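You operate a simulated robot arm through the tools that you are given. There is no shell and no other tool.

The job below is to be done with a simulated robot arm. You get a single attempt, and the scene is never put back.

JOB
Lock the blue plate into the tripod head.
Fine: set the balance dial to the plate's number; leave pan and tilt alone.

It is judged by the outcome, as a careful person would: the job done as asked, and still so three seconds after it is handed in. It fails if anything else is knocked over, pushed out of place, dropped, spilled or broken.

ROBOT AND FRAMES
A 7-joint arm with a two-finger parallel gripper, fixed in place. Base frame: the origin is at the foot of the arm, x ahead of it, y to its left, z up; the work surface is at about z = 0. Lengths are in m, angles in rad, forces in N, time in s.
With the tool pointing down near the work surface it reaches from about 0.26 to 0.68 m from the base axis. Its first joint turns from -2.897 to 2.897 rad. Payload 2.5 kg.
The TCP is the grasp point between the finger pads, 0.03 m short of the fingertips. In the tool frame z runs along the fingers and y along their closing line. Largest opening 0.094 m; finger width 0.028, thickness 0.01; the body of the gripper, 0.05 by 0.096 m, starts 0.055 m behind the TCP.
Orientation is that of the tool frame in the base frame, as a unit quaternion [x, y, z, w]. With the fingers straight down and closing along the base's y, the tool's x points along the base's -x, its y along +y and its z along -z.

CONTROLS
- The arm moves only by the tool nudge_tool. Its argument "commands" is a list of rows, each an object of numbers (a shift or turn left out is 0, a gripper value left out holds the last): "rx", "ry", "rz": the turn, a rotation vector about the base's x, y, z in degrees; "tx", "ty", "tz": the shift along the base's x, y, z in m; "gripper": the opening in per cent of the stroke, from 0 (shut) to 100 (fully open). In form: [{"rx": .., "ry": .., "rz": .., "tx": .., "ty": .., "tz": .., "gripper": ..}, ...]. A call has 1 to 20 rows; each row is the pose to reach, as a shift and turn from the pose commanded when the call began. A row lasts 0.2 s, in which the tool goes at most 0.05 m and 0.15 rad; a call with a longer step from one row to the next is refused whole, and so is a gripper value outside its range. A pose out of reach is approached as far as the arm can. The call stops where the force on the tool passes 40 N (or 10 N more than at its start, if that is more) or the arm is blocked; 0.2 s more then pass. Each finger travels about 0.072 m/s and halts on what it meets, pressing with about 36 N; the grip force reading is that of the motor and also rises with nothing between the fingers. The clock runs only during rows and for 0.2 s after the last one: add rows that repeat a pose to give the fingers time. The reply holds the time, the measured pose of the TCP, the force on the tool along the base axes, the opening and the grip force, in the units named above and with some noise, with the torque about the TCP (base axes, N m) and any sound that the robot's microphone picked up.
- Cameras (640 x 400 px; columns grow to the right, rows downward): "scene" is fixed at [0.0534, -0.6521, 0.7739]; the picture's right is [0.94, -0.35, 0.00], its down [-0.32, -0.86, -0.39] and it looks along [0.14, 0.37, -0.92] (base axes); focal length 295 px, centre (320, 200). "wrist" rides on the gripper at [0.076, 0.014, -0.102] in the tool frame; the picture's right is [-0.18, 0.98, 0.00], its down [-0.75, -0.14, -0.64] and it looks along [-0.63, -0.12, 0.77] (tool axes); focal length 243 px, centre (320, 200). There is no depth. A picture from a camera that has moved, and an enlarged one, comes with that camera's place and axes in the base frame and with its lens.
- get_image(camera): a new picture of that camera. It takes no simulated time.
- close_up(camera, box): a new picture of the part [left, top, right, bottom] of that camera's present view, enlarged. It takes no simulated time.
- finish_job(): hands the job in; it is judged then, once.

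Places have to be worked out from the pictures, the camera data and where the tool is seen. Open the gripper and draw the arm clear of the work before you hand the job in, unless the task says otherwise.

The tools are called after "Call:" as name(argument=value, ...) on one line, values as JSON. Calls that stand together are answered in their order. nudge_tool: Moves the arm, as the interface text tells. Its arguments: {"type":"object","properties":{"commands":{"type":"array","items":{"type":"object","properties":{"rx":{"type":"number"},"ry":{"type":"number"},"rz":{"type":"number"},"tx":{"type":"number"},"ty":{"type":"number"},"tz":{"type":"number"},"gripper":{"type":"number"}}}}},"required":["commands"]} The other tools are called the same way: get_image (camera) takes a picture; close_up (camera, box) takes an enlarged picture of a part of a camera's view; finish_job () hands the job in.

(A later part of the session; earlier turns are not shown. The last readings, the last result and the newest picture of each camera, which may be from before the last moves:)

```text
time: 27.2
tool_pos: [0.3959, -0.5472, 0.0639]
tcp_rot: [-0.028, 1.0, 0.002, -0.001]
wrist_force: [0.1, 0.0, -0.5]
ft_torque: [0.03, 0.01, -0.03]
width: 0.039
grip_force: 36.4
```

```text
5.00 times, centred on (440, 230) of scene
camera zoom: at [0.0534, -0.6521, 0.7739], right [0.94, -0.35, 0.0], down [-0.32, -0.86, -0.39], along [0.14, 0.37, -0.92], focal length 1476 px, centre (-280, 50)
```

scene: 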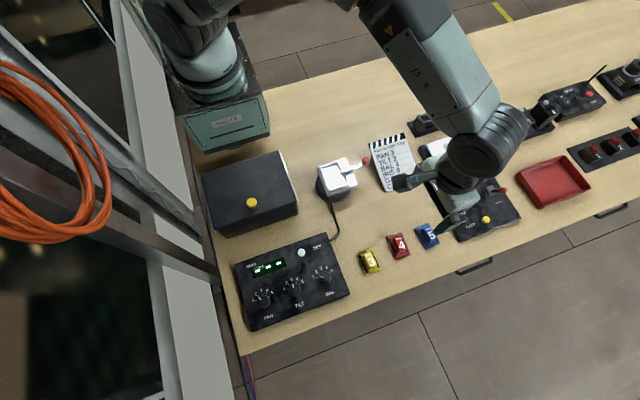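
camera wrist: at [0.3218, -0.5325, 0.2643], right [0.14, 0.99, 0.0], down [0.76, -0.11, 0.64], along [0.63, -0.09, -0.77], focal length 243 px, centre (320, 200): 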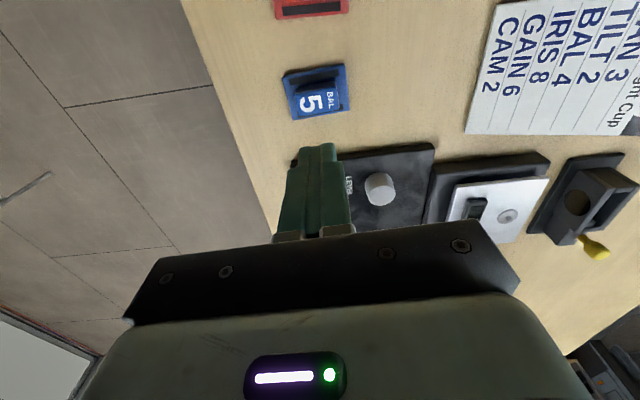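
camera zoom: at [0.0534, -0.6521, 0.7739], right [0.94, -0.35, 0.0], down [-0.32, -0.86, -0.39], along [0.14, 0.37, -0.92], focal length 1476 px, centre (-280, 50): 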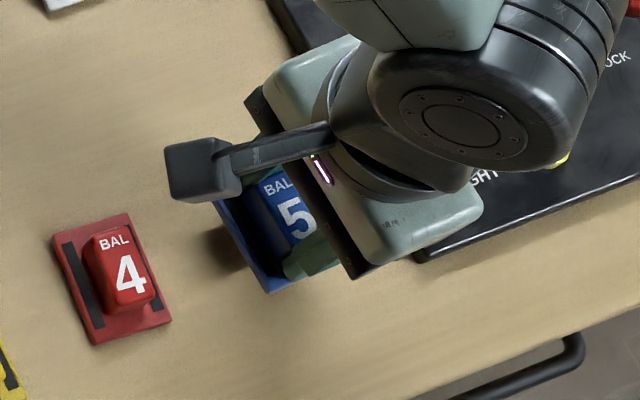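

The plate is held steadily, with no sliding in the view. I'll lift to about z=0.16 at moderate speed.

Call:
nudge_tool(commands=[{"tz": 0.003}, {"tz": 0.008}, {"tz": 0.014}, {"tz": 0.021}, {"tz": 0.029}, {"tz": 0.037}, {"tz": 0.045}, {"tz": 0.053}, {"tz": 0.061}, {"tz": 0.069}, {"tz": 0.077}, {"tz": 0.085}, {"tz": 0.091}, {"tz": 0.095}, {"tz": 0.097}, {"tz": 0.098}])

Call:
close_up(camera="wrist", box=[220, 80, 420, 230])

```text
time: 30.6
tool_pos: [0.3961, -0.5462, 0.1611]
tcp_rot: [-0.028, 1.0, 0.001, -0.002]
wrist_force: [-0.1, -0.5, -1.0]
ft_torque: [0.01, 0.0, 0.03]
width: 0.0391
grip_force: 35.9
```

```text
2.67 times, centred on (320, 155) of wrist
camera zoom: at [0.3191, -0.536, 0.2653], right [0.13, 0.99, 0.0], down [0.76, -0.1, 0.64], along [0.64, -0.08, -0.77], focal length 647 px, centre (320, 320)
```

zoom: 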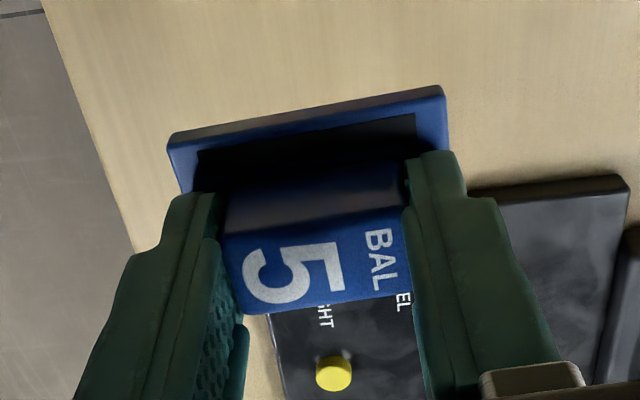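

Still firm. From the view, the plate's near edge is 0.021 from the TCP and square to the tool. I'm carrying it slowly towards the head in two stages, taking the yaw back to 0.

Call:
nudge_tool(commands=[{"tx": -0.002, "ty": 0.002, "rz": 0}, {"tx": -0.005, "ty": 0.006, "rz": -0.1}, {"tx": -0.009, "ty": 0.012, "rz": -0.2}, {"tx": -0.014, "ty": 0.018, "rz": -0.4}, {"tx": -0.02, "ty": 0.026, "rz": -0.6}, {"tx": -0.026, "ty": 0.033, "rz": -0.8}, {"tx": -0.032, "ty": 0.041, "rz": -1.0}, {"tx": -0.038, "ty": 0.048, "rz": -1.2}, {"tx": -0.044, "ty": 0.056, "rz": -1.4}, {"tx": -0.05, "ty": 0.064, "rz": -1.6}, {"tx": -0.056, "ty": 0.071, "rz": -1.8}, {"tx": -0.062, "ty": 0.079, "rz": -2.0}, {"tx": -0.068, "ty": 0.087, "rz": -2.2}, {"tx": -0.074, "ty": 0.094, "rz": -2.4}, {"tx": -0.08, "ty": 0.102, "rz": -2.6}, {"tx": -0.085, "ty": 0.108, "rz": -2.8}, {"tx": -0.089, "ty": 0.113, "rz": -3.0}, {"tx": -0.092, "ty": 0.117, "rz": -3.2}, {"tx": -0.092, "ty": 0.117, "rz": -3.2}])

Call:
get_image(camera="wrist")

```text
time: 34.6
tool_pos: [0.3047, -0.4304, 0.1602]
tcp_rot: [0.0, 1.0, 0.001, 0.0]
wrist_force: [1.1, -0.8, 0.0]
ft_torque: [0.01, 0.05, 0.03]
width: 0.0389
grip_force: 36.0
```

```text
taken
camera wrist: at [0.2271, -0.4154, 0.2657], right [0.18, 0.98, 0.0], down [0.75, -0.14, 0.64], along [0.63, -0.12, -0.77], focal length 243 px, centre (320, 200)
```

wrist: 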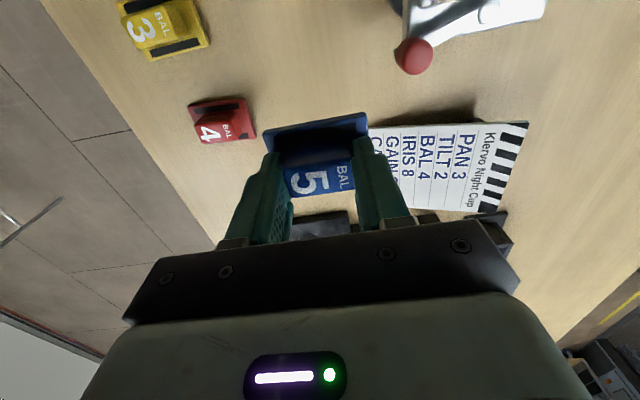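

The plate is steady and the yaw is 0. Now the second half, to directly above the recess.

Call:
nudge_tool(commands=[{"tx": -0.002, "ty": 0.002}, {"tx": -0.005, "ty": 0.006}, {"tx": -0.009, "ty": 0.012}, {"tx": -0.014, "ty": 0.018}, {"tx": -0.02, "ty": 0.026}, {"tx": -0.026, "ty": 0.033}, {"tx": -0.032, "ty": 0.041}, {"tx": -0.038, "ty": 0.048}, {"tx": -0.044, "ty": 0.056}, {"tx": -0.05, "ty": 0.064}, {"tx": -0.056, "ty": 0.071}, {"tx": -0.062, "ty": 0.079}, {"tx": -0.068, "ty": 0.087}, {"tx": -0.074, "ty": 0.094}, {"tx": -0.08, "ty": 0.102}, {"tx": -0.085, "ty": 0.108}, {"tx": -0.089, "ty": 0.113}, {"tx": -0.091, "ty": 0.1165}, {"tx": -0.091, "ty": 0.1165}])

Call:
get_image(camera="wrist")

Call:
close_up(camera="wrist", box=[220, 0, 420, 150])

Call:
close_up(camera="scene", box=[290, 120, 390, 210])

```text
time: 38.6
tool_pos: [0.2137, -0.3144, 0.1615]
tcp_rot: [0.0, 1.0, 0.002, -0.002]
wrist_force: [-0.2, -0.2, -1.4]
ft_torque: [-0.01, 0.0, -0.01]
width: 0.0394
grip_force: 36.0
```

```text
taken
camera wrist: at [0.1366, -0.2991, 0.2649], right [0.18, 0.98, 0.0], down [0.75, -0.14, 0.64], along [0.63, -0.12, -0.77], focal length 243 px, centre (320, 200)
```

wrist: 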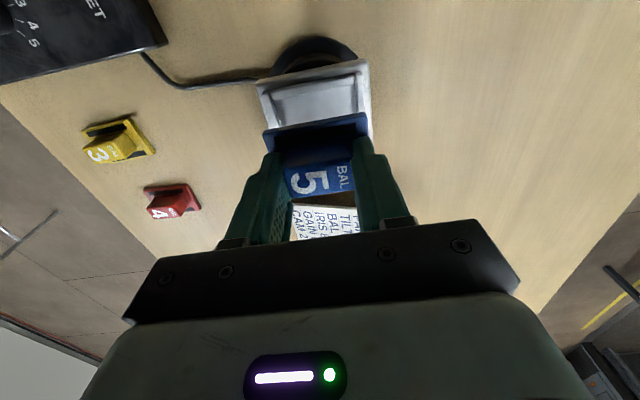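

```text
2.67 times, centred on (320, 75) of wrist
camera zoom: at [0.1366, -0.2991, 0.2649], right [0.18, 0.98, 0.0], down [0.75, -0.14, 0.64], along [0.63, -0.12, -0.77], focal length 647 px, centre (320, 533)
```

zoom: 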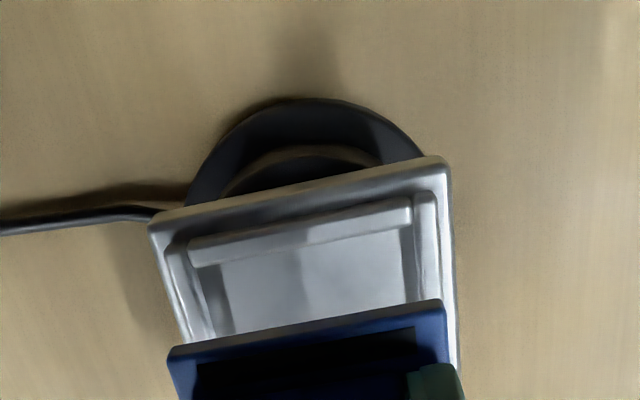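

```text
4.44 times, centred on (340, 165) of scene
camera zoom: at [0.0534, -0.6521, 0.7739], right [0.94, -0.35, 0.0], down [-0.32, -0.86, -0.39], along [0.14, 0.37, -0.92], focal length 1312 px, centre (231, 356)
```

zoom: 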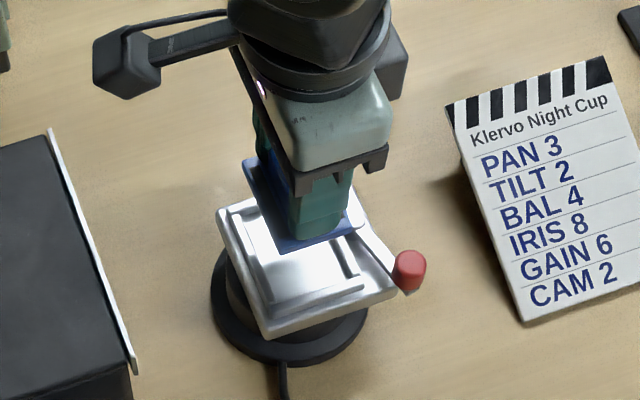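

The plate is above the recess. The view shows it should go about 4 mm in +x and 3 mm in -y to be centred between the rails. I'm making that shift and coming down until the plate's underside is about 1 cm above the rim, then checking again.

Call:
nudge_tool(commands=[{"tx": 0.001, "ty": -0.001}, {"tx": 0.003, "ty": -0.002, "tz": -0.003}, {"tx": 0.004, "ty": -0.003, "tz": -0.008}, {"tx": 0.004, "ty": -0.003, "tz": -0.014}, {"tx": 0.004, "ty": -0.003, "tz": -0.021}, {"tx": 0.004, "ty": -0.003, "tz": -0.028}, {"tx": 0.004, "ty": -0.003, "tz": -0.035}, {"tx": 0.004, "ty": -0.003, "tz": -0.041}, {"tx": 0.004, "ty": -0.003, "tz": -0.045}, {"tx": 0.004, "ty": -0.003, "tz": -0.047}, {"tx": 0.004, "ty": -0.003, "tz": -0.047}])

Call:
get_image(camera="wrist")

Call:
close_up(camera="wrist", box=[230, 50, 410, 170])

Call:
close_up(camera="scene", box=[300, 140, 380, 210])

```text
time: 41.0
tool_pos: [0.2169, -0.3173, 0.1149]
tcp_rot: [0.001, 1.0, 0.001, 0.0]
wrist_force: [0.5, -0.1, -1.4]
ft_torque: [0.0, 0.01, 0.0]
width: 0.0394
grip_force: 36.0
```

```text
taken
camera wrist: at [0.14, -0.3014, 0.2183], right [0.18, 0.98, 0.0], down [0.75, -0.14, 0.64], along [0.63, -0.12, -0.77], focal length 243 px, centre (320, 200)
```

wrist: 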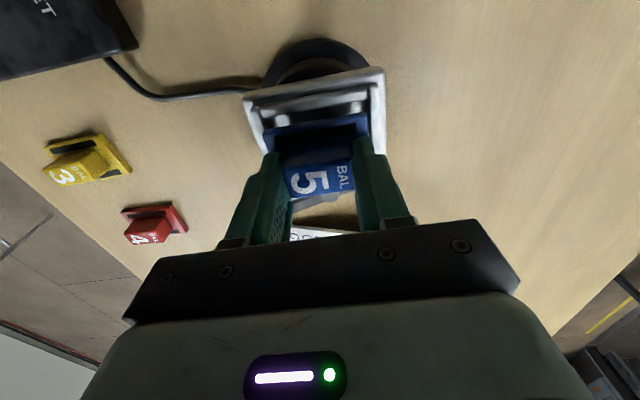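

```text
3.33 times, centred on (320, 110) of wrist
camera zoom: at [0.14, -0.3014, 0.2183], right [0.18, 0.98, 0.0], down [0.75, -0.14, 0.64], along [0.63, -0.12, -0.77], focal length 809 px, centre (320, 500)
```

zoom: 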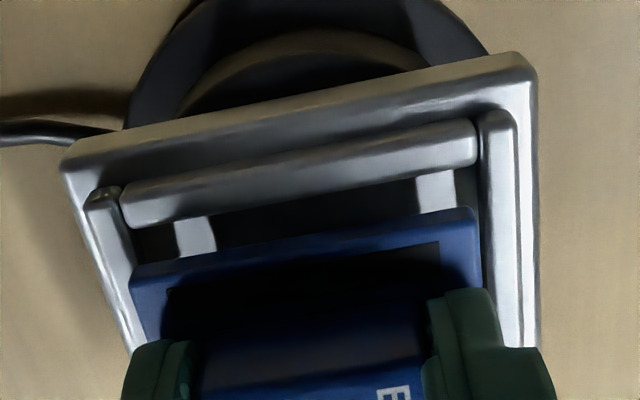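

```text
5.71 times, centred on (340, 175) of scene
camera zoom: at [0.0534, -0.6521, 0.7739], right [0.94, -0.35, 0.0], down [-0.32, -0.86, -0.39], along [0.14, 0.37, -0.92], focal length 1687 px, centre (206, 343)
```

zoom: 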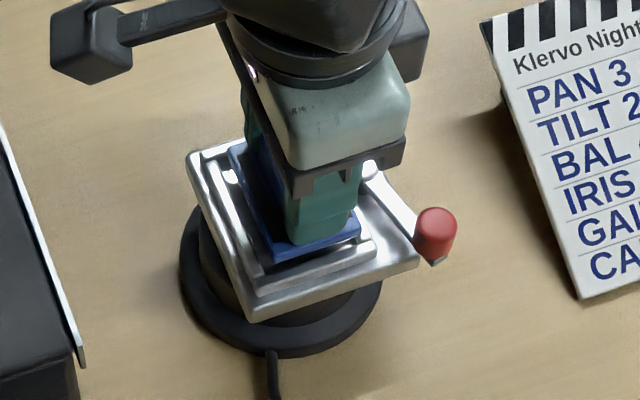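

The plate is parallel to the rails and centred in y, and needs about 1.5 mm more in +x. I'll lower it carefully towards the seat.

Call:
nudge_tool(commands=[{"tx": 0.0015}, {"tx": 0.0015, "tz": -0.003}, {"tx": 0.0015, "tz": -0.006}, {"tx": 0.0015, "tz": -0.009}, {"tx": 0.0015, "tz": -0.012}, {"tx": 0.0015, "tz": -0.014}, {"tx": 0.0015, "tz": -0.016}])

Call:
close_up(camera="wrist", box=[230, 50, 410, 170])

Call:
close_up(camera="scene", box=[310, 145, 370, 200])

```text
time: 42.1
tool_pos: [0.2178, -0.3171, 0.1073]
tcp_rot: [0.0, 1.0, 0.001, -0.002]
wrist_force: [-2.0, 1.6, 5.3]
ft_torque: [-0.16, -0.07, -0.01]
width: 0.039
grip_force: 36.3
stopped in row 5: the force on the tool passed its limit at 49 N (the readings are from after the stop); the commanded pose is now the measured one
```

```text
3.33 times, centred on (320, 110) of wrist
camera zoom: at [0.1402, -0.3019, 0.2106], right [0.19, 0.98, 0.0], down [0.76, -0.14, 0.64], along [0.63, -0.12, -0.77], focal length 809 px, centre (320, 500)
```

zoom: 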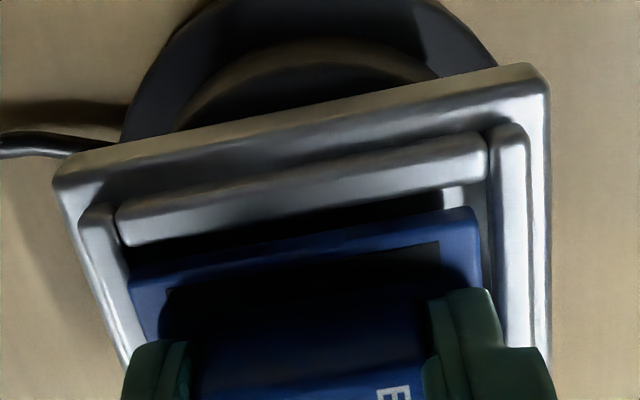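

```text
7.27 times, centred on (340, 172) of scene
camera zoom: at [0.0534, -0.6521, 0.7739], right [0.94, -0.35, 0.0], down [-0.32, -0.86, -0.39], along [0.14, 0.37, -0.92], focal length 2148 px, centre (174, 400)
```

zoom: 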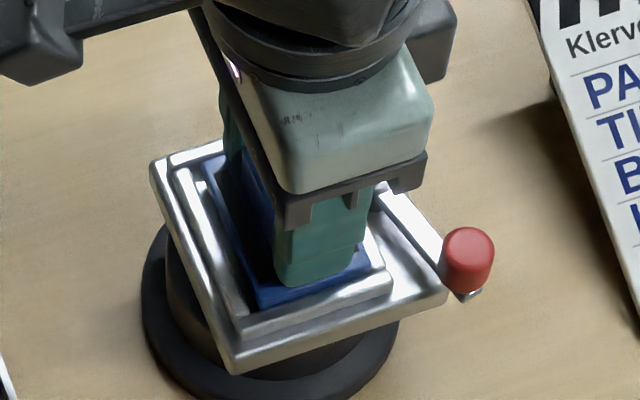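

The descent stopped early on contact near the plate's +x/-y corner, at a plate underside of about z≈0.067. I'll look closely at that corner.

Call:
close_up(camera="scene", box=[325, 165, 365, 190])

Call:
close_up(camera="wrist", box=[240, 70, 400, 240])

```text
16.00 times, centred on (345, 178) of scene
camera zoom: at [0.0534, -0.6521, 0.7739], right [0.94, -0.35, 0.0], down [-0.32, -0.86, -0.39], along [0.14, 0.37, -0.92], focal length 4725 px, centre (-80, 560)
```

zoom: 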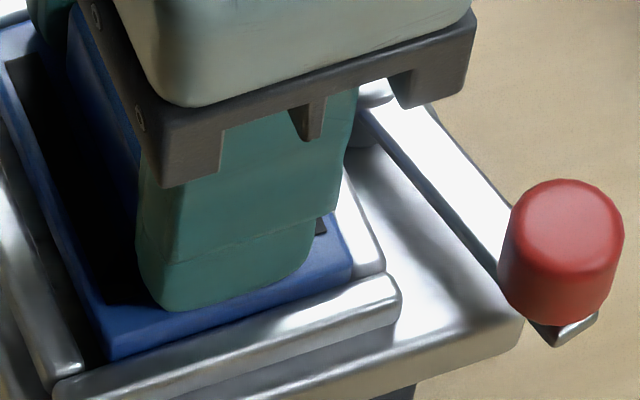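

```text
2.35 times, centred on (320, 155) of wrist
camera zoom: at [0.1402, -0.3019, 0.2106], right [0.19, 0.98, 0.0], down [0.76, -0.14, 0.64], along [0.63, -0.12, -0.77], focal length 571 px, centre (320, 306)
```

zoom: 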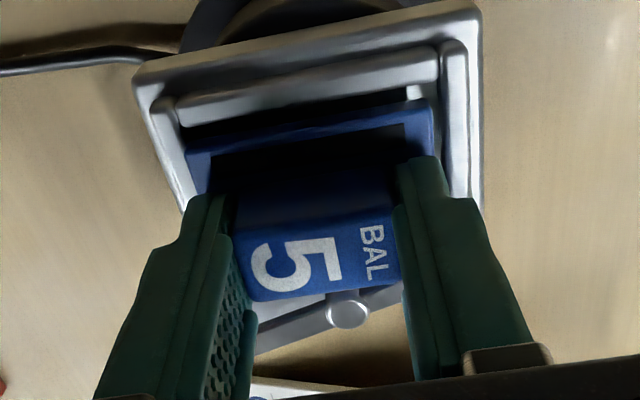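

The plate's +x edge is catching on the +x rail, with about 4 mm free on the -x side and slightly more room towards +y. I'll rise 3 mm, shift by (-2.5, +1) mm and lower again in small steps.

Call:
nudge_tool(commands=[{"tz": 0.0015}, {"tz": 0.003}, {"tx": -0.0013, "ty": 0.0005, "tz": 0.003}, {"tx": -0.0025, "ty": 0.001, "tz": 0.003}, {"tx": -0.0025, "ty": 0.001, "tz": 0.001}, {"tx": -0.0025, "ty": 0.001, "tz": -0.001}, {"tx": -0.0025, "ty": 0.001, "tz": -0.003}, {"tx": -0.0025, "ty": 0.001, "tz": -0.004}])

Call:
close_up(camera="scene", box=[315, 150, 365, 190])

Call:
close_up(camera="wrist", box=[230, 50, 410, 170])

```text
time: 43.9
tool_pos: [0.2151, -0.3165, 0.1012]
tcp_rot: [0.001, 1.0, 0.001, -0.001]
wrist_force: [-0.1, -0.5, -0.3]
ft_torque: [0.0, -0.02, 0.02]
width: 0.0393
grip_force: 36.4
```

```text
10.00 times, centred on (340, 170) of scene
camera zoom: at [0.0534, -0.6521, 0.7739], right [0.94, -0.35, 0.0], down [-0.32, -0.86, -0.39], along [0.14, 0.37, -0.92], focal length 2953 px, centre (120, 500)
```

zoom: 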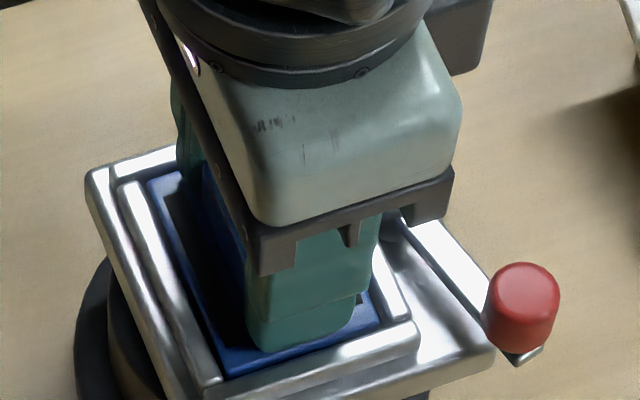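

```text
3.33 times, centred on (320, 110) of wrist
camera zoom: at [0.1376, -0.3011, 0.2062], right [0.19, 0.98, 0.0], down [0.76, -0.14, 0.64], along [0.63, -0.12, -0.77], focal length 809 px, centre (320, 500)
```

zoom: 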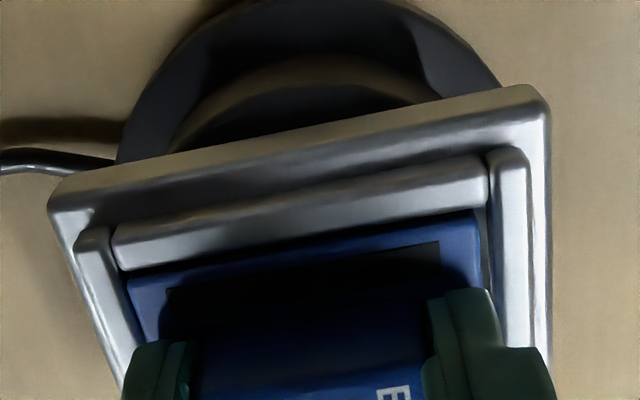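

The plate passed the previous contact height with no force, so it's now entering the recess. I'll keep lowering in 1 mm steps.

Call:
nudge_tool(commands=[{"tz": -0.001}, {"tz": -0.002}, {"tz": -0.003}, {"tz": -0.004}])

```text
time: 44.9
tool_pos: [0.2154, -0.3146, 0.1002]
tcp_rot: [0.001, 1.0, 0.001, -0.003]
wrist_force: [-0.4, 1.0, 11.0]
ft_torque: [-0.11, 0.03, -0.01]
width: 0.0393
grip_force: 36.2
stopped in row 4: the force on the tool passed its limit at 44 N (the readings are from after the stop); the commanded pose is now the measured one
```

Now the contact is firm and nearly centred (11 N upward, small torques), which suggests the plate sits on the floor. I'm checking the pictures.

Call:
close_up(camera="scene", box=[315, 150, 365, 190])

Call:
close_up(camera="wrist", box=[230, 50, 410, 170])

Call:
close_up(camera="wrist", box=[240, 100, 400, 240])

```text
10.00 times, centred on (340, 170) of scene
camera zoom: at [0.0534, -0.6521, 0.7739], right [0.94, -0.35, 0.0], down [-0.32, -0.86, -0.39], along [0.14, 0.37, -0.92], focal length 2953 px, centre (120, 500)
```

zoom: 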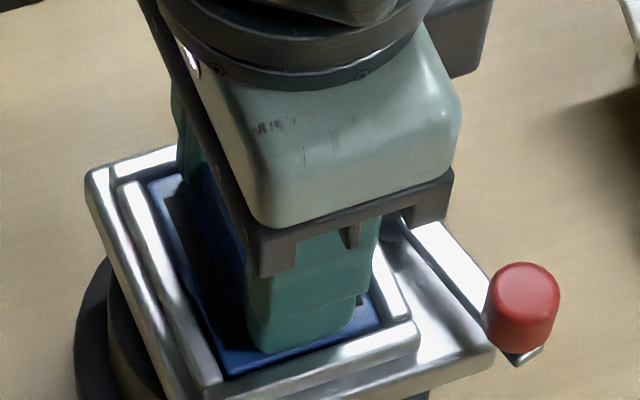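

```text
3.33 times, centred on (320, 110) of wrist
camera zoom: at [0.1381, -0.3005, 0.2039], right [0.18, 0.98, 0.0], down [0.76, -0.14, 0.64], along [0.63, -0.12, -0.77], focal length 809 px, centre (320, 500)
```

zoom: 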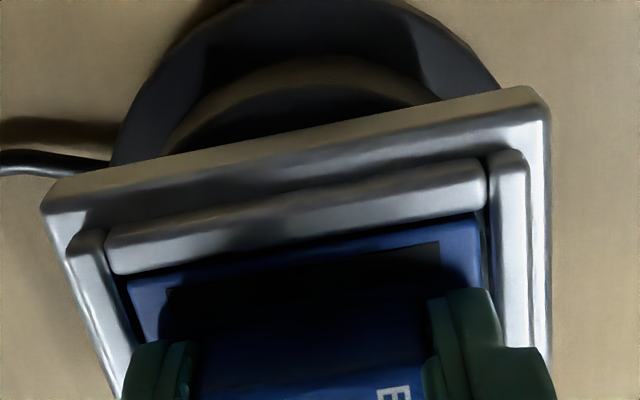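

```text
2.86 times, centred on (320, 170) of wrist
camera zoom: at [0.1381, -0.3005, 0.2039], right [0.18, 0.98, 0.0], down [0.76, -0.14, 0.64], along [0.63, -0.12, -0.77], focal length 693 px, centre (320, 286)
```

zoom: 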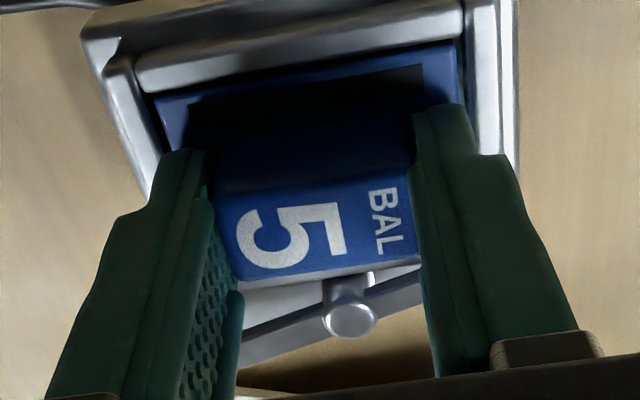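

The plate lies between all four rails. I'll open the fingers just enough to release the handle, then rise straight up and look.

Call:
nudge_tool(commands=[{"gripper": 50}, {"gripper": 54}, {"gripper": 54}, {"tz": 0.01, "gripper": 54}, {"tz": 0.03, "gripper": 54}, {"tz": 0.06, "gripper": 54}, {"tz": 0.1, "gripper": 54}, {"tz": 0.1, "gripper": 54}])

Call:
get_image(camera="wrist")

Call:
close_up(camera="scene", box=[310, 145, 370, 200])

Call:
close_up(camera="wrist", box=[240, 20, 400, 150])

```text
time: 46.7
tool_pos: [0.2153, -0.3151, 0.1989]
tcp_rot: [0.001, 1.0, 0.001, -0.003]
wrist_force: [0.4, 0.2, -0.3]
ft_torque: [0.0, 0.01, -0.03]
width: 0.0508
grip_force: 0.0
```

```text
taken
camera wrist: at [0.1386, -0.3003, 0.3035], right [0.18, 0.98, 0.0], down [0.76, -0.14, 0.64], along [0.63, -0.12, -0.77], focal length 243 px, centre (320, 200)
```

wrist: 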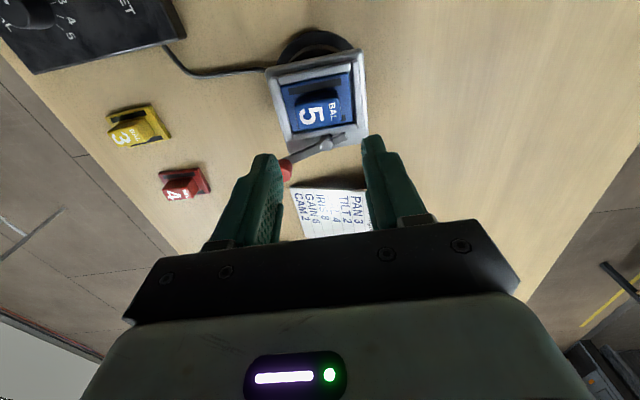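

```text
7.27 times, centred on (340, 172) of scene
camera zoom: at [0.0534, -0.6521, 0.7739], right [0.94, -0.35, 0.0], down [-0.32, -0.86, -0.39], along [0.14, 0.37, -0.92], focal length 2148 px, centre (174, 400)
```

zoom: 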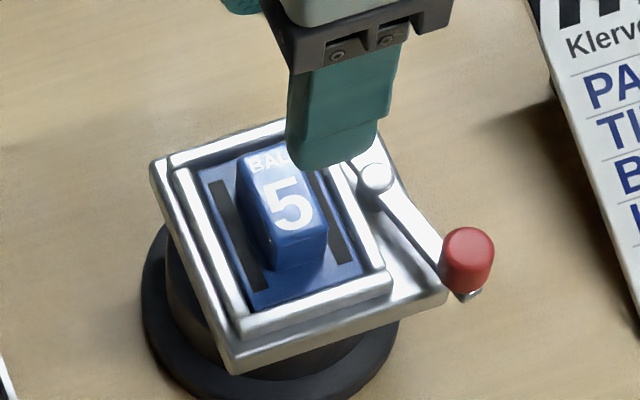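

```text
3.08 times, centred on (320, 85) of wrist
camera zoom: at [0.1386, -0.3003, 0.3035], right [0.18, 0.98, 0.0], down [0.76, -0.14, 0.64], along [0.63, -0.12, -0.77], focal length 746 px, centre (320, 554)
```

zoom: 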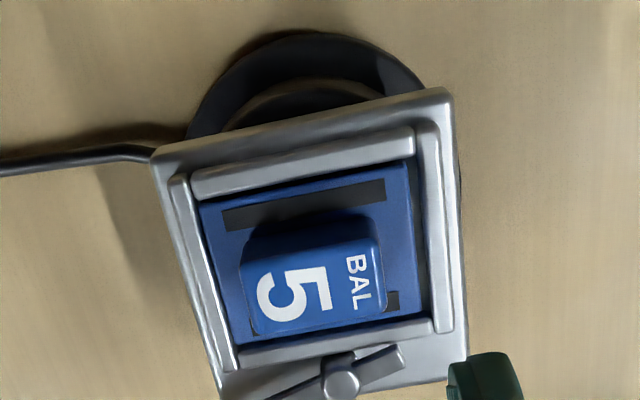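

The plate is seated flat inside the rails. Now I'll close the fingers, come down on the -x/-y side of the lever knob (about (0.269,-0.359)), and check before swinging it shut.

Call:
nudge_tool(commands=[{"tx": 0.012, "ty": -0.03, "gripper": 0}, {"tx": 0.024, "ty": -0.059, "gripper": 0}, {"tx": 0.024, "ty": -0.059, "gripper": 0}, {"tx": 0.024, "ty": -0.059, "tz": -0.03, "gripper": 0}, {"tx": 0.024, "ty": -0.059, "tz": -0.06, "gripper": 0}, {"tx": 0.024, "ty": -0.059, "tz": -0.08, "gripper": 0}, {"tx": 0.024, "ty": -0.059, "tz": -0.092, "gripper": 0}, {"tx": 0.024, "ty": -0.059, "tz": -0.097, "gripper": 0}, {"tx": 0.024, "ty": -0.059, "tz": -0.097, "gripper": 0}])

Call:
get_image(camera="wrist")

Call:
close_up(camera="scene", box=[310, 145, 370, 200])

```text
time: 48.7
tool_pos: [0.239, -0.3741, 0.1032]
tcp_rot: [0.002, 1.0, 0.001, -0.002]
wrist_force: [0.8, 0.3, 0.5]
ft_torque: [-0.01, 0.0, 0.0]
width: 0.0
grip_force: 33.3
```

```text
taken
camera wrist: at [0.1623, -0.3588, 0.2065], right [0.19, 0.98, 0.0], down [0.76, -0.14, 0.64], along [0.63, -0.12, -0.77], focal length 243 px, centre (320, 200)
```

wrist: 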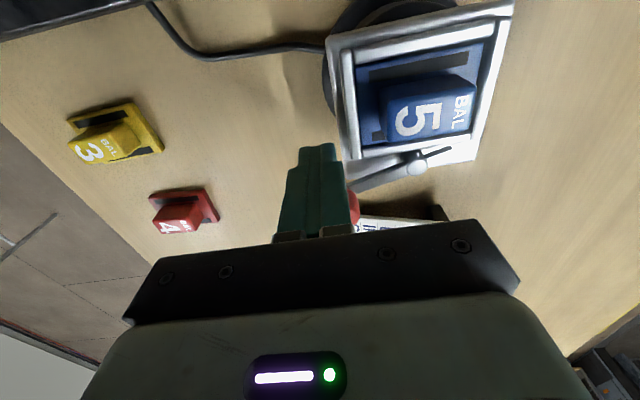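

```text
7.27 times, centred on (340, 172) of scene
camera zoom: at [0.0534, -0.6521, 0.7739], right [0.94, -0.35, 0.0], down [-0.32, -0.86, -0.39], along [0.14, 0.37, -0.92], focal length 2148 px, centre (174, 400)
```

zoom: 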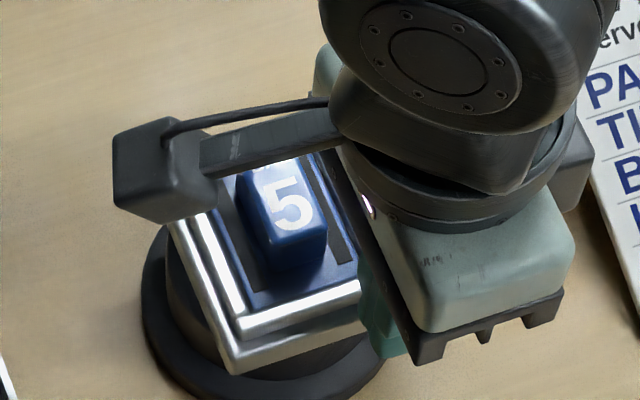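

The finger is just behind the knob. I'm sweeping it along the arc in small steps to close the lever.

Call:
nudge_tool(commands=[{"tx": 0.006, "ty": 0.005}, {"tx": 0.012, "ty": 0.004}, {"tx": 0.0176, "ty": 0.005}, {"tx": 0.0236, "ty": 0.007}, {"tx": 0.0296, "ty": 0.01}, {"tx": 0.0355, "ty": 0.0135}, {"tx": 0.041, "ty": 0.0175}, {"tx": 0.0455, "ty": 0.023}, {"tx": 0.05, "ty": 0.028}])

Call:
get_image(camera="wrist")

Call:
close_up(camera="scene", box=[310, 145, 370, 200])

```text
time: 50.7
tool_pos: [0.2882, -0.3465, 0.1031]
tcp_rot: [0.001, 1.0, 0.002, -0.003]
wrist_force: [0.3, 0.0, -0.8]
ft_torque: [-0.03, -0.02, 0.01]
width: 0.0001
grip_force: 32.7
```

```text
taken
camera wrist: at [0.2117, -0.3318, 0.2064], right [0.19, 0.98, 0.0], down [0.76, -0.14, 0.64], along [0.63, -0.12, -0.77], focal length 243 px, centre (320, 200)
```

wrist: 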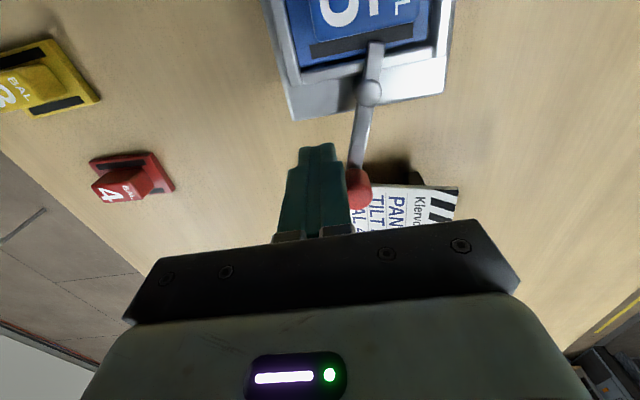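

```text
7.27 times, centred on (340, 172) of scene
camera zoom: at [0.0534, -0.6521, 0.7739], right [0.94, -0.35, 0.0], down [-0.32, -0.86, -0.39], along [0.14, 0.37, -0.92], focal length 2148 px, centre (174, 400)
```

zoom: 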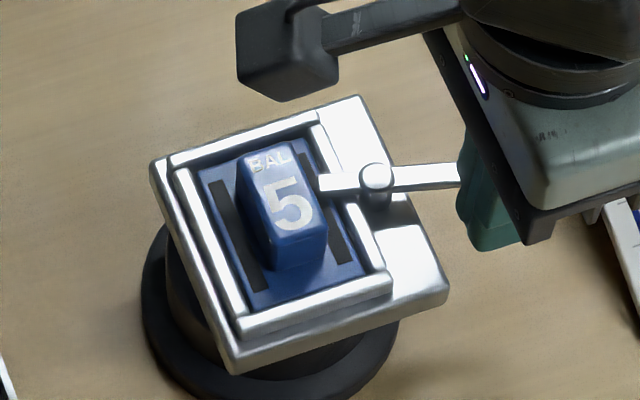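

The lever has swung nearly all the way, with its nose over the plate's edge. I'll push on to the stop in small steps.

Call:
nudge_tool(commands=[{"tx": 0.004, "ty": 0.002}, {"tx": 0.007, "ty": 0.004}, {"tx": 0.009, "ty": 0.006}, {"tx": 0.01, "ty": 0.008}, {"tx": 0.01, "ty": 0.01}, {"tx": 0.01, "ty": 0.012}, {"tx": 0.01, "ty": 0.014}, {"tx": 0.01, "ty": 0.016}])

Call:
close_up(camera="scene", box=[310, 145, 370, 200])

Call:
get_image(camera="wrist")

```text
time: 52.5
tool_pos: [0.2992, -0.3327, 0.1027]
tcp_rot: [0.003, 1.0, -0.002, -0.001]
wrist_force: [1.3, -18.9, -4.3]
ft_torque: [-0.37, 0.01, -0.1]
width: 0.0
grip_force: 33.1
```

```text
7.27 times, centred on (340, 172) of scene
camera zoom: at [0.0534, -0.6521, 0.7739], right [0.94, -0.35, 0.0], down [-0.32, -0.86, -0.39], along [0.14, 0.37, -0.92], focal length 2148 px, centre (174, 400)
```

zoom: 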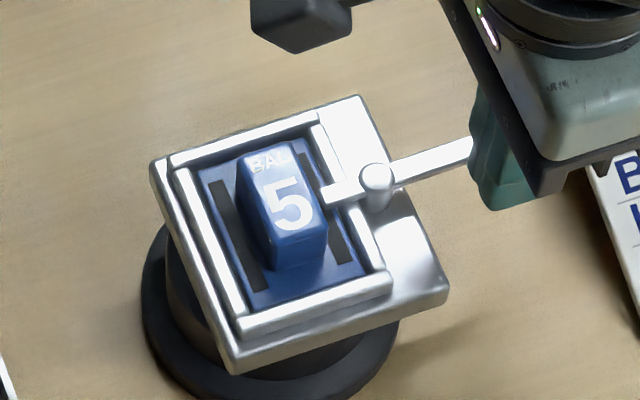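

```text
taken
camera wrist: at [0.222, -0.3171, 0.2065], right [0.19, 0.98, 0.0], down [0.75, -0.14, 0.64], along [0.63, -0.12, -0.77], focal length 243 px, centre (320, 200)
```

wrist: 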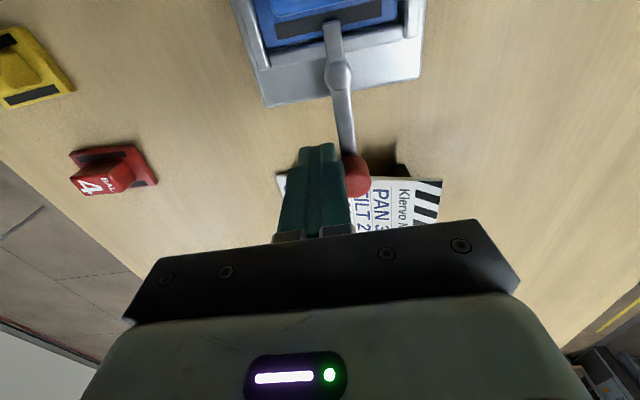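

There's 19 N of resistance at the stop, and the lever is back where it started, now over the plate. I'm backing off and rising, then checking that it stays.

Call:
nudge_tool(commands=[{"ty": -0.008}, {"ty": -0.018}, {"ty": -0.02, "tz": 0.03}, {"ty": -0.02, "tz": 0.07}, {"ty": -0.02, "tz": 0.1}, {"ty": -0.06, "tz": 0.1}, {"ty": -0.1, "tz": 0.1}, {"ty": -0.1, "tz": 0.1}])

Call:
close_up(camera="scene", box=[310, 140, 380, 200])

Call:
close_up(camera="scene", box=[225, 225, 355, 335])

Call:
get_image(camera="scene")

```text
time: 54.3
tool_pos: [0.2994, -0.4321, 0.2]
tcp_rot: [0.001, 1.0, 0.001, -0.002]
wrist_force: [-0.5, -0.3, -0.3]
ft_torque: [-0.01, 0.0, 0.01]
width: 0.0001
grip_force: 33.2
```

```text
6.67 times, centred on (345, 170) of scene
camera zoom: at [0.0534, -0.6521, 0.7739], right [0.94, -0.35, 0.0], down [-0.32, -0.86, -0.39], along [0.14, 0.37, -0.92], focal length 1969 px, centre (153, 400)
```

zoom: 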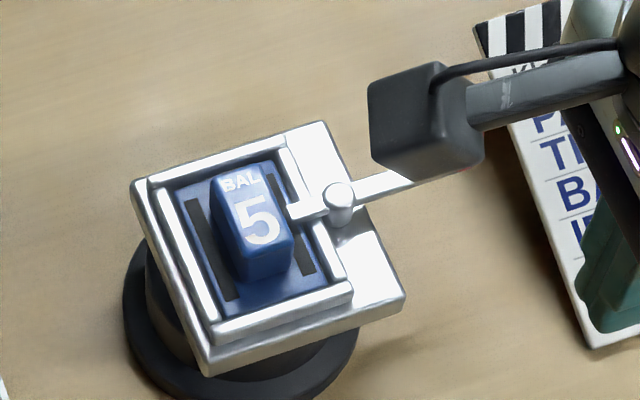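

```text
3.64 times, centred on (290, 280) of scene
camera zoom: at [0.0534, -0.6521, 0.7739], right [0.94, -0.35, 0.0], down [-0.32, -0.86, -0.39], along [0.14, 0.37, -0.92], focal length 1074 px, centre (429, -91)
```

zoom: 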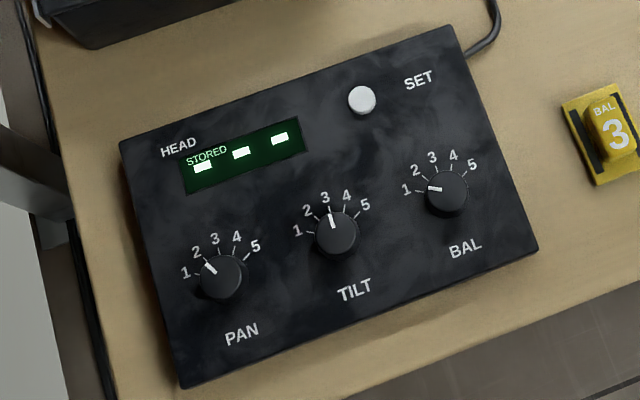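

```text
taken
```

scene: 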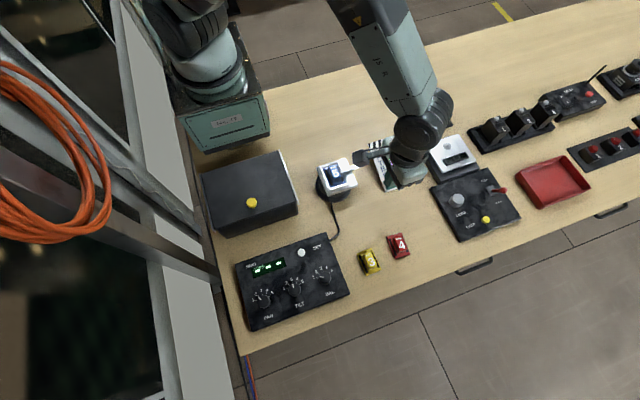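

The plate is locked: the lever nose is over it and stays put. The panel is unchanged, with BAL pointing at 1 and positions 1–5 at about -60° to +60° from +y, so BAL needs to turn about 120° clockwise. I'm moving over the BAL dial (about (0.095,-0.556)) for a closer look.

Call:
nudge_tool(commands=[{"tx": -0.033, "ty": -0.017}, {"tx": -0.067, "ty": -0.034}, {"tx": -0.1, "ty": -0.051}, {"tx": -0.133, "ty": -0.068}, {"tx": -0.167, "ty": -0.085}, {"tx": -0.2, "ty": -0.105}, {"tx": -0.22, "ty": -0.123}, {"tx": -0.22, "ty": -0.123}])

Call:
get_image(camera="wrist")

Call:
close_up(camera="scene", box=[310, 255, 340, 300])

Call:
close_up(camera="scene", box=[310, 140, 380, 200])

```text
time: 56.1
tool_pos: [0.0782, -0.5507, 0.2019]
tcp_rot: [0.001, 1.0, 0.0, -0.003]
wrist_force: [0.9, 0.0, 0.1]
ft_torque: [0.03, 0.02, -0.02]
width: 0.0002
grip_force: 32.7
```

```text
taken
camera wrist: at [0.0023, -0.5373, 0.3072], right [0.18, 0.98, 0.0], down [0.76, -0.14, 0.64], along [0.63, -0.12, -0.77], focal length 243 px, centre (320, 200)
```

wrist: 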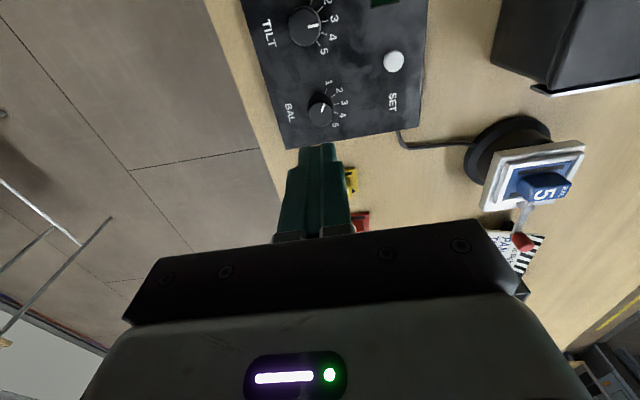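

```text
8.89 times, centred on (325, 278) of scene
camera zoom: at [0.0534, -0.6521, 0.7739], right [0.94, -0.35, 0.0], down [-0.32, -0.86, -0.39], along [0.14, 0.37, -0.92], focal length 2625 px, centre (276, -489)
```

zoom: 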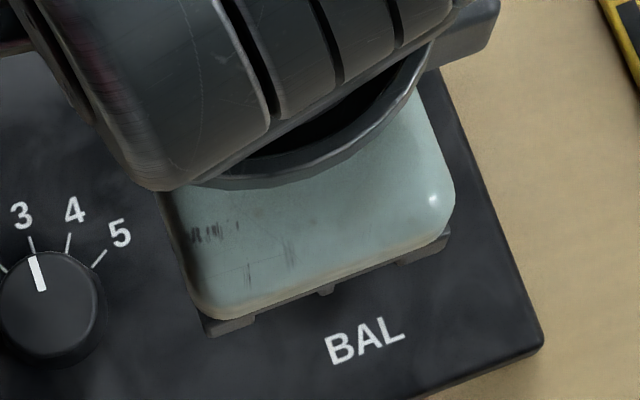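

```text
6.67 times, centred on (345, 170) of scene
camera zoom: at [0.0534, -0.6521, 0.7739], right [0.94, -0.35, 0.0], down [-0.32, -0.86, -0.39], along [0.14, 0.37, -0.92], focal length 1969 px, centre (153, 400)
```

zoom: 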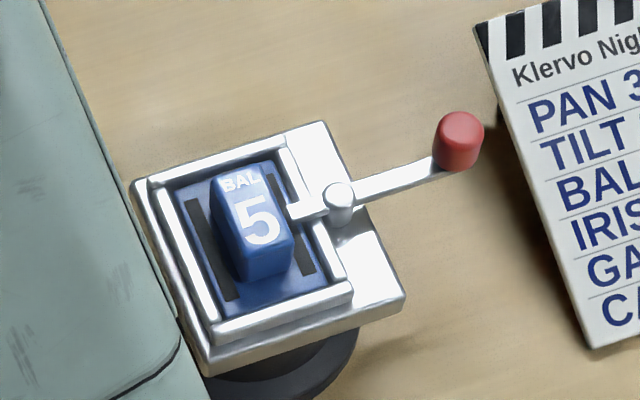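

Call:
close_up(camera="wrist", box=[265, 60, 385, 150])

Call:
close_up(camera="wrist", box=[250, 0, 430, 150])

```text
4.44 times, centred on (325, 105) of wrist
camera zoom: at [0.0023, -0.5373, 0.3072], right [0.18, 0.98, 0.0], down [0.76, -0.14, 0.64], along [0.63, -0.12, -0.77], focal length 1078 px, centre (298, 622)
```

zoom: 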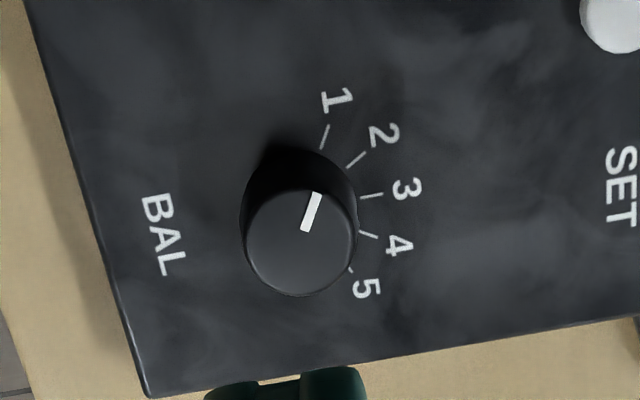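

```text
2.67 times, centred on (340, 75) of wrist
camera zoom: at [0.0023, -0.5373, 0.3072], right [0.18, 0.98, 0.0], down [0.76, -0.14, 0.64], along [0.63, -0.12, -0.77], focal length 647 px, centre (267, 533)
```

zoom: 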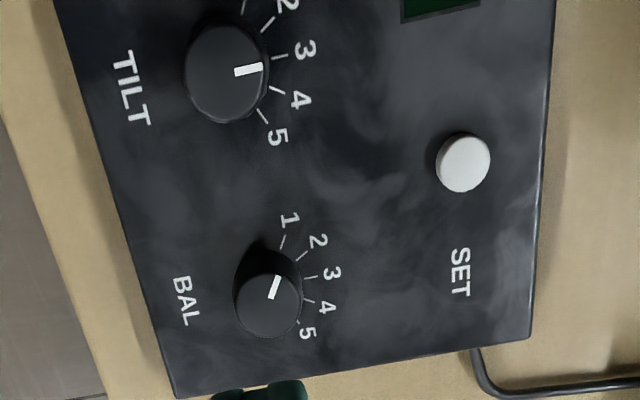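

BAL still points at 1. The dial top is at about (0.0965,-0.554,0.051), roughly 0.026 across. I'll shift above it, open the fingers part-way and turn the tool to +60° yaw so that I can turn clockwise through 120°.

Call:
nudge_tool(commands=[{"tx": 0.009, "ty": -0.002, "rz": 7.5, "gripper": 45}, {"tx": 0.0183, "ty": -0.0035, "rz": 15, "gripper": 45}, {"tx": 0.0183, "ty": -0.0035, "rz": 22.5, "gripper": 45}, {"tx": 0.0183, "ty": -0.0035, "rz": 30, "gripper": 45}, {"tx": 0.0183, "ty": -0.0035, "rz": 37.5, "gripper": 45}, {"tx": 0.0183, "ty": -0.0035, "rz": 45, "gripper": 45}, {"tx": 0.0183, "ty": -0.0035, "rz": 52.5, "gripper": 45}, {"tx": 0.0183, "ty": -0.0035, "rz": 60, "gripper": 45}, {"tx": 0.0183, "ty": -0.0035, "rz": 60, "gripper": 45}])

Call:
get_image(camera="wrist")

Call:
close_up(camera="wrist", box=[260, 60, 380, 180])

Call:
get_image(camera="scene")

```text
time: 58.1
tool_pos: [0.0974, -0.5569, 0.2028]
tcp_rot: [-0.501, 0.866, -0.001, -0.003]
wrist_force: [-0.6, -0.3, 0.9]
ft_torque: [0.01, 0.02, 0.02]
width: 0.0425
grip_force: 0.0
```

```text
taken
camera wrist: at [0.046, -0.6151, 0.3059], right [-0.76, 0.65, 0.0], down [0.5, 0.58, 0.64], along [0.41, 0.49, -0.77], focal length 243 px, centre (320, 200)
```

wrist: 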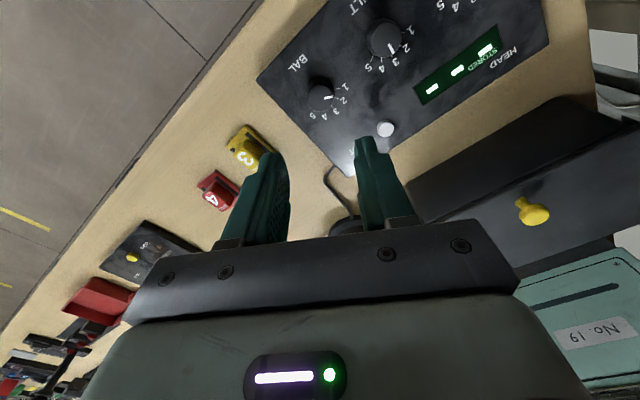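

```text
3.33 times, centred on (320, 120) of wrist
camera zoom: at [0.046, -0.6151, 0.3059], right [-0.76, 0.65, 0.0], down [0.5, 0.58, 0.64], along [0.41, 0.49, -0.77], focal length 809 px, centre (320, 467)
```

zoom: 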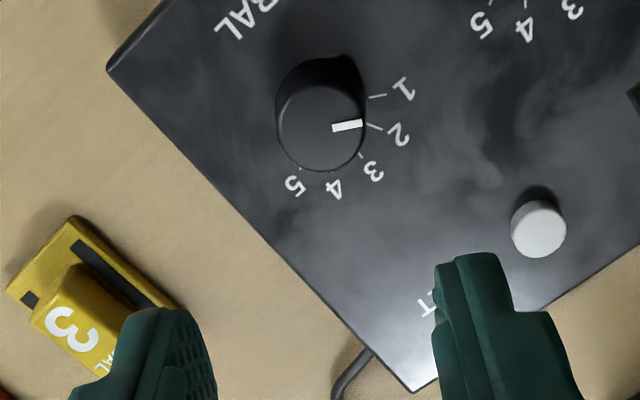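

```text
taken
```

scene: 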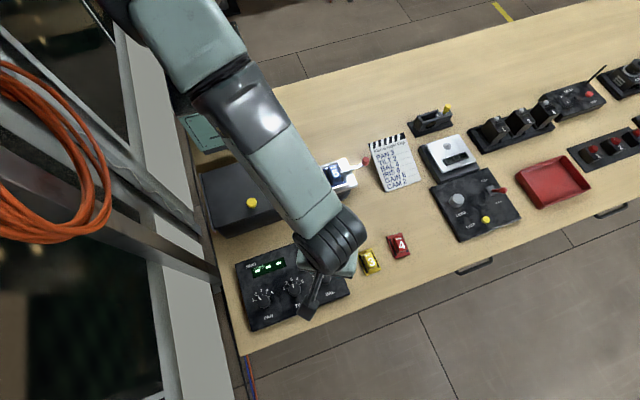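

The dial lies within about 1 mm of the tool axis. I'm descending so that the tips straddle it, stopping at a tip height of z≈0.03.

Call:
nudge_tool(commands=[{"tz": -0.035}, {"tz": -0.07}, {"tz": -0.1}, {"tz": -0.12}, {"tz": -0.132}, {"tz": -0.14}, {"tz": -0.142}, {"tz": -0.142}])

Call:
get_image(camera="wrist")

Call:
close_up(camera="wrist", box=[240, 80, 400, 220])

```text
time: 59.9
tool_pos: [0.0962, -0.5569, 0.062]
tcp_rot: [-0.499, 0.866, -0.001, -0.002]
wrist_force: [-1.2, -0.5, -0.3]
ft_torque: [0.0, -0.01, 0.01]
width: 0.0422
grip_force: 0.0
```

```text
taken
camera wrist: at [0.0457, -0.6145, 0.1649], right [-0.76, 0.65, 0.0], down [0.5, 0.58, 0.64], along [0.42, 0.48, -0.77], focal length 243 px, centre (320, 200)
```

wrist: 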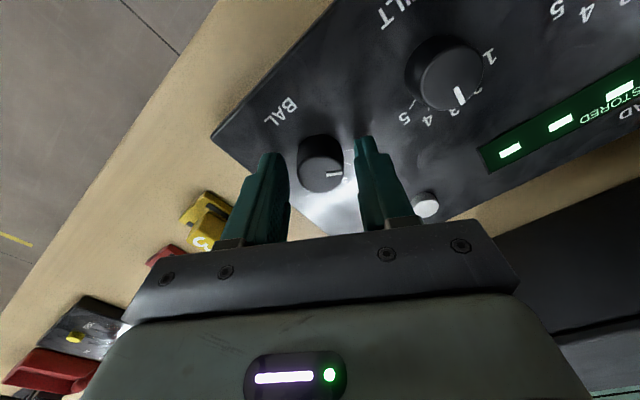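

```text
2.86 times, centred on (320, 150) of wrist
camera zoom: at [0.0457, -0.6145, 0.1649], right [-0.76, 0.65, 0.0], down [0.5, 0.58, 0.64], along [0.42, 0.48, -0.77], focal length 693 px, centre (320, 343)
```

zoom: 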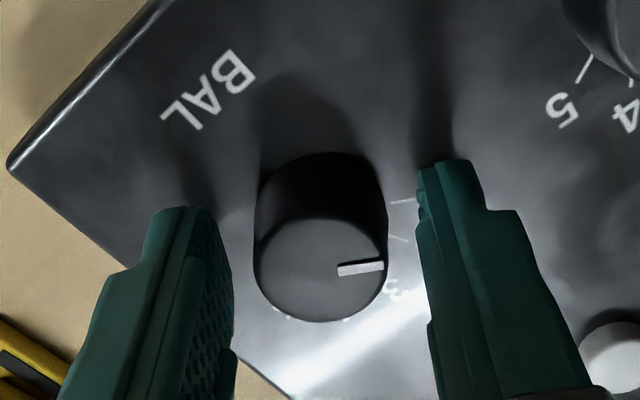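

The dial sits squarely between the pads. I'm closing on it and turning a first 22° clockwise to see how it responds.

Call:
nudge_tool(commands=[{"gripper": 30}, {"gripper": 10}, {"gripper": 0}, {"gripper": 0}, {"gripper": 0}, {"rz": -5}, {"rz": -10}, {"rz": -15}, {"rz": -20}, {"rz": -22}, {"rz": -22}])

Call:
close_up(camera="wrist", box=[240, 80, 400, 220])

```text
time: 62.3
tool_pos: [0.0969, -0.5562, 0.0604]
tcp_rot: [-0.325, 0.946, 0.001, -0.004]
wrist_force: [0.1, 1.2, 2.0]
ft_torque: [0.08, -0.09, 0.0]
width: 0.0286
grip_force: 44.9
```

```text
2.86 times, centred on (320, 150) of wrist
camera zoom: at [0.0272, -0.5911, 0.1649], right [-0.46, 0.89, 0.0], down [0.69, 0.35, 0.64], along [0.57, 0.29, -0.77], focal length 693 px, centre (320, 343)
```

zoom: 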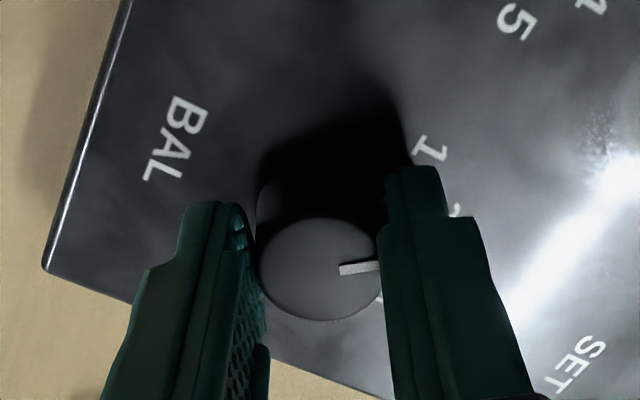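

The dial turns with the gripper, as the pointer keeps its place between the pads. I'm continuing to -60° yaw, which is 120° in total.

Call:
nudge_tool(commands=[{"rz": -6}, {"rz": -12}, {"rz": -18}, {"rz": -24}, {"rz": -30}, {"rz": -36}, {"rz": -42}, {"rz": -48}, {"rz": -54}, {"rz": -60}, {"rz": -66}, {"rz": -72}, {"rz": -78}, {"rz": -84}, {"rz": -90}, {"rz": -94}, {"rz": -98}, {"rz": -98}])

Call:
get_image(camera="wrist")

Call:
close_up(camera="wrist", box=[240, 80, 400, 220])

```text
time: 65.0
tool_pos: [0.0967, -0.5546, 0.0614]
tcp_rot: [0.31, 0.951, 0.005, -0.004]
wrist_force: [-0.8, 2.7, 3.5]
ft_torque: [-0.02, -0.1, 0.01]
width: 0.0284
grip_force: 44.8
stopped in row 13: the force on the tool passed its limit at 40 N (the readings are from after the stop); the commanded pose is now the measured one
```

```text
taken
camera wrist: at [0.0429, -0.4985, 0.1654], right [0.73, 0.68, 0.01], down [0.53, -0.57, 0.63], along [0.44, -0.46, -0.77], focal length 243 px, centre (320, 200)
```

wrist: 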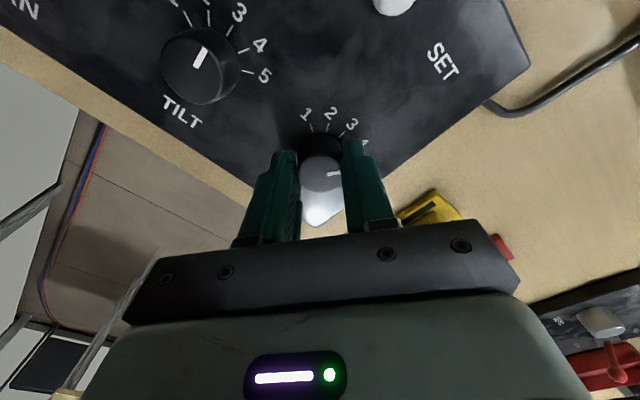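

```text
2.86 times, centred on (320, 150) of wrist
camera zoom: at [0.0429, -0.4985, 0.1654], right [0.73, 0.68, 0.01], down [0.53, -0.57, 0.63], along [0.44, -0.46, -0.77], focal length 693 px, centre (320, 343)
```

zoom: 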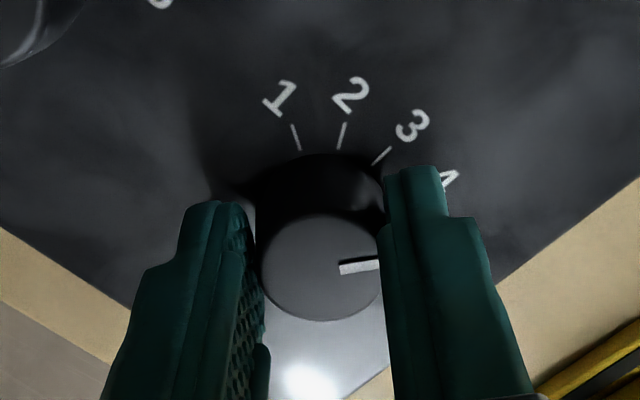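

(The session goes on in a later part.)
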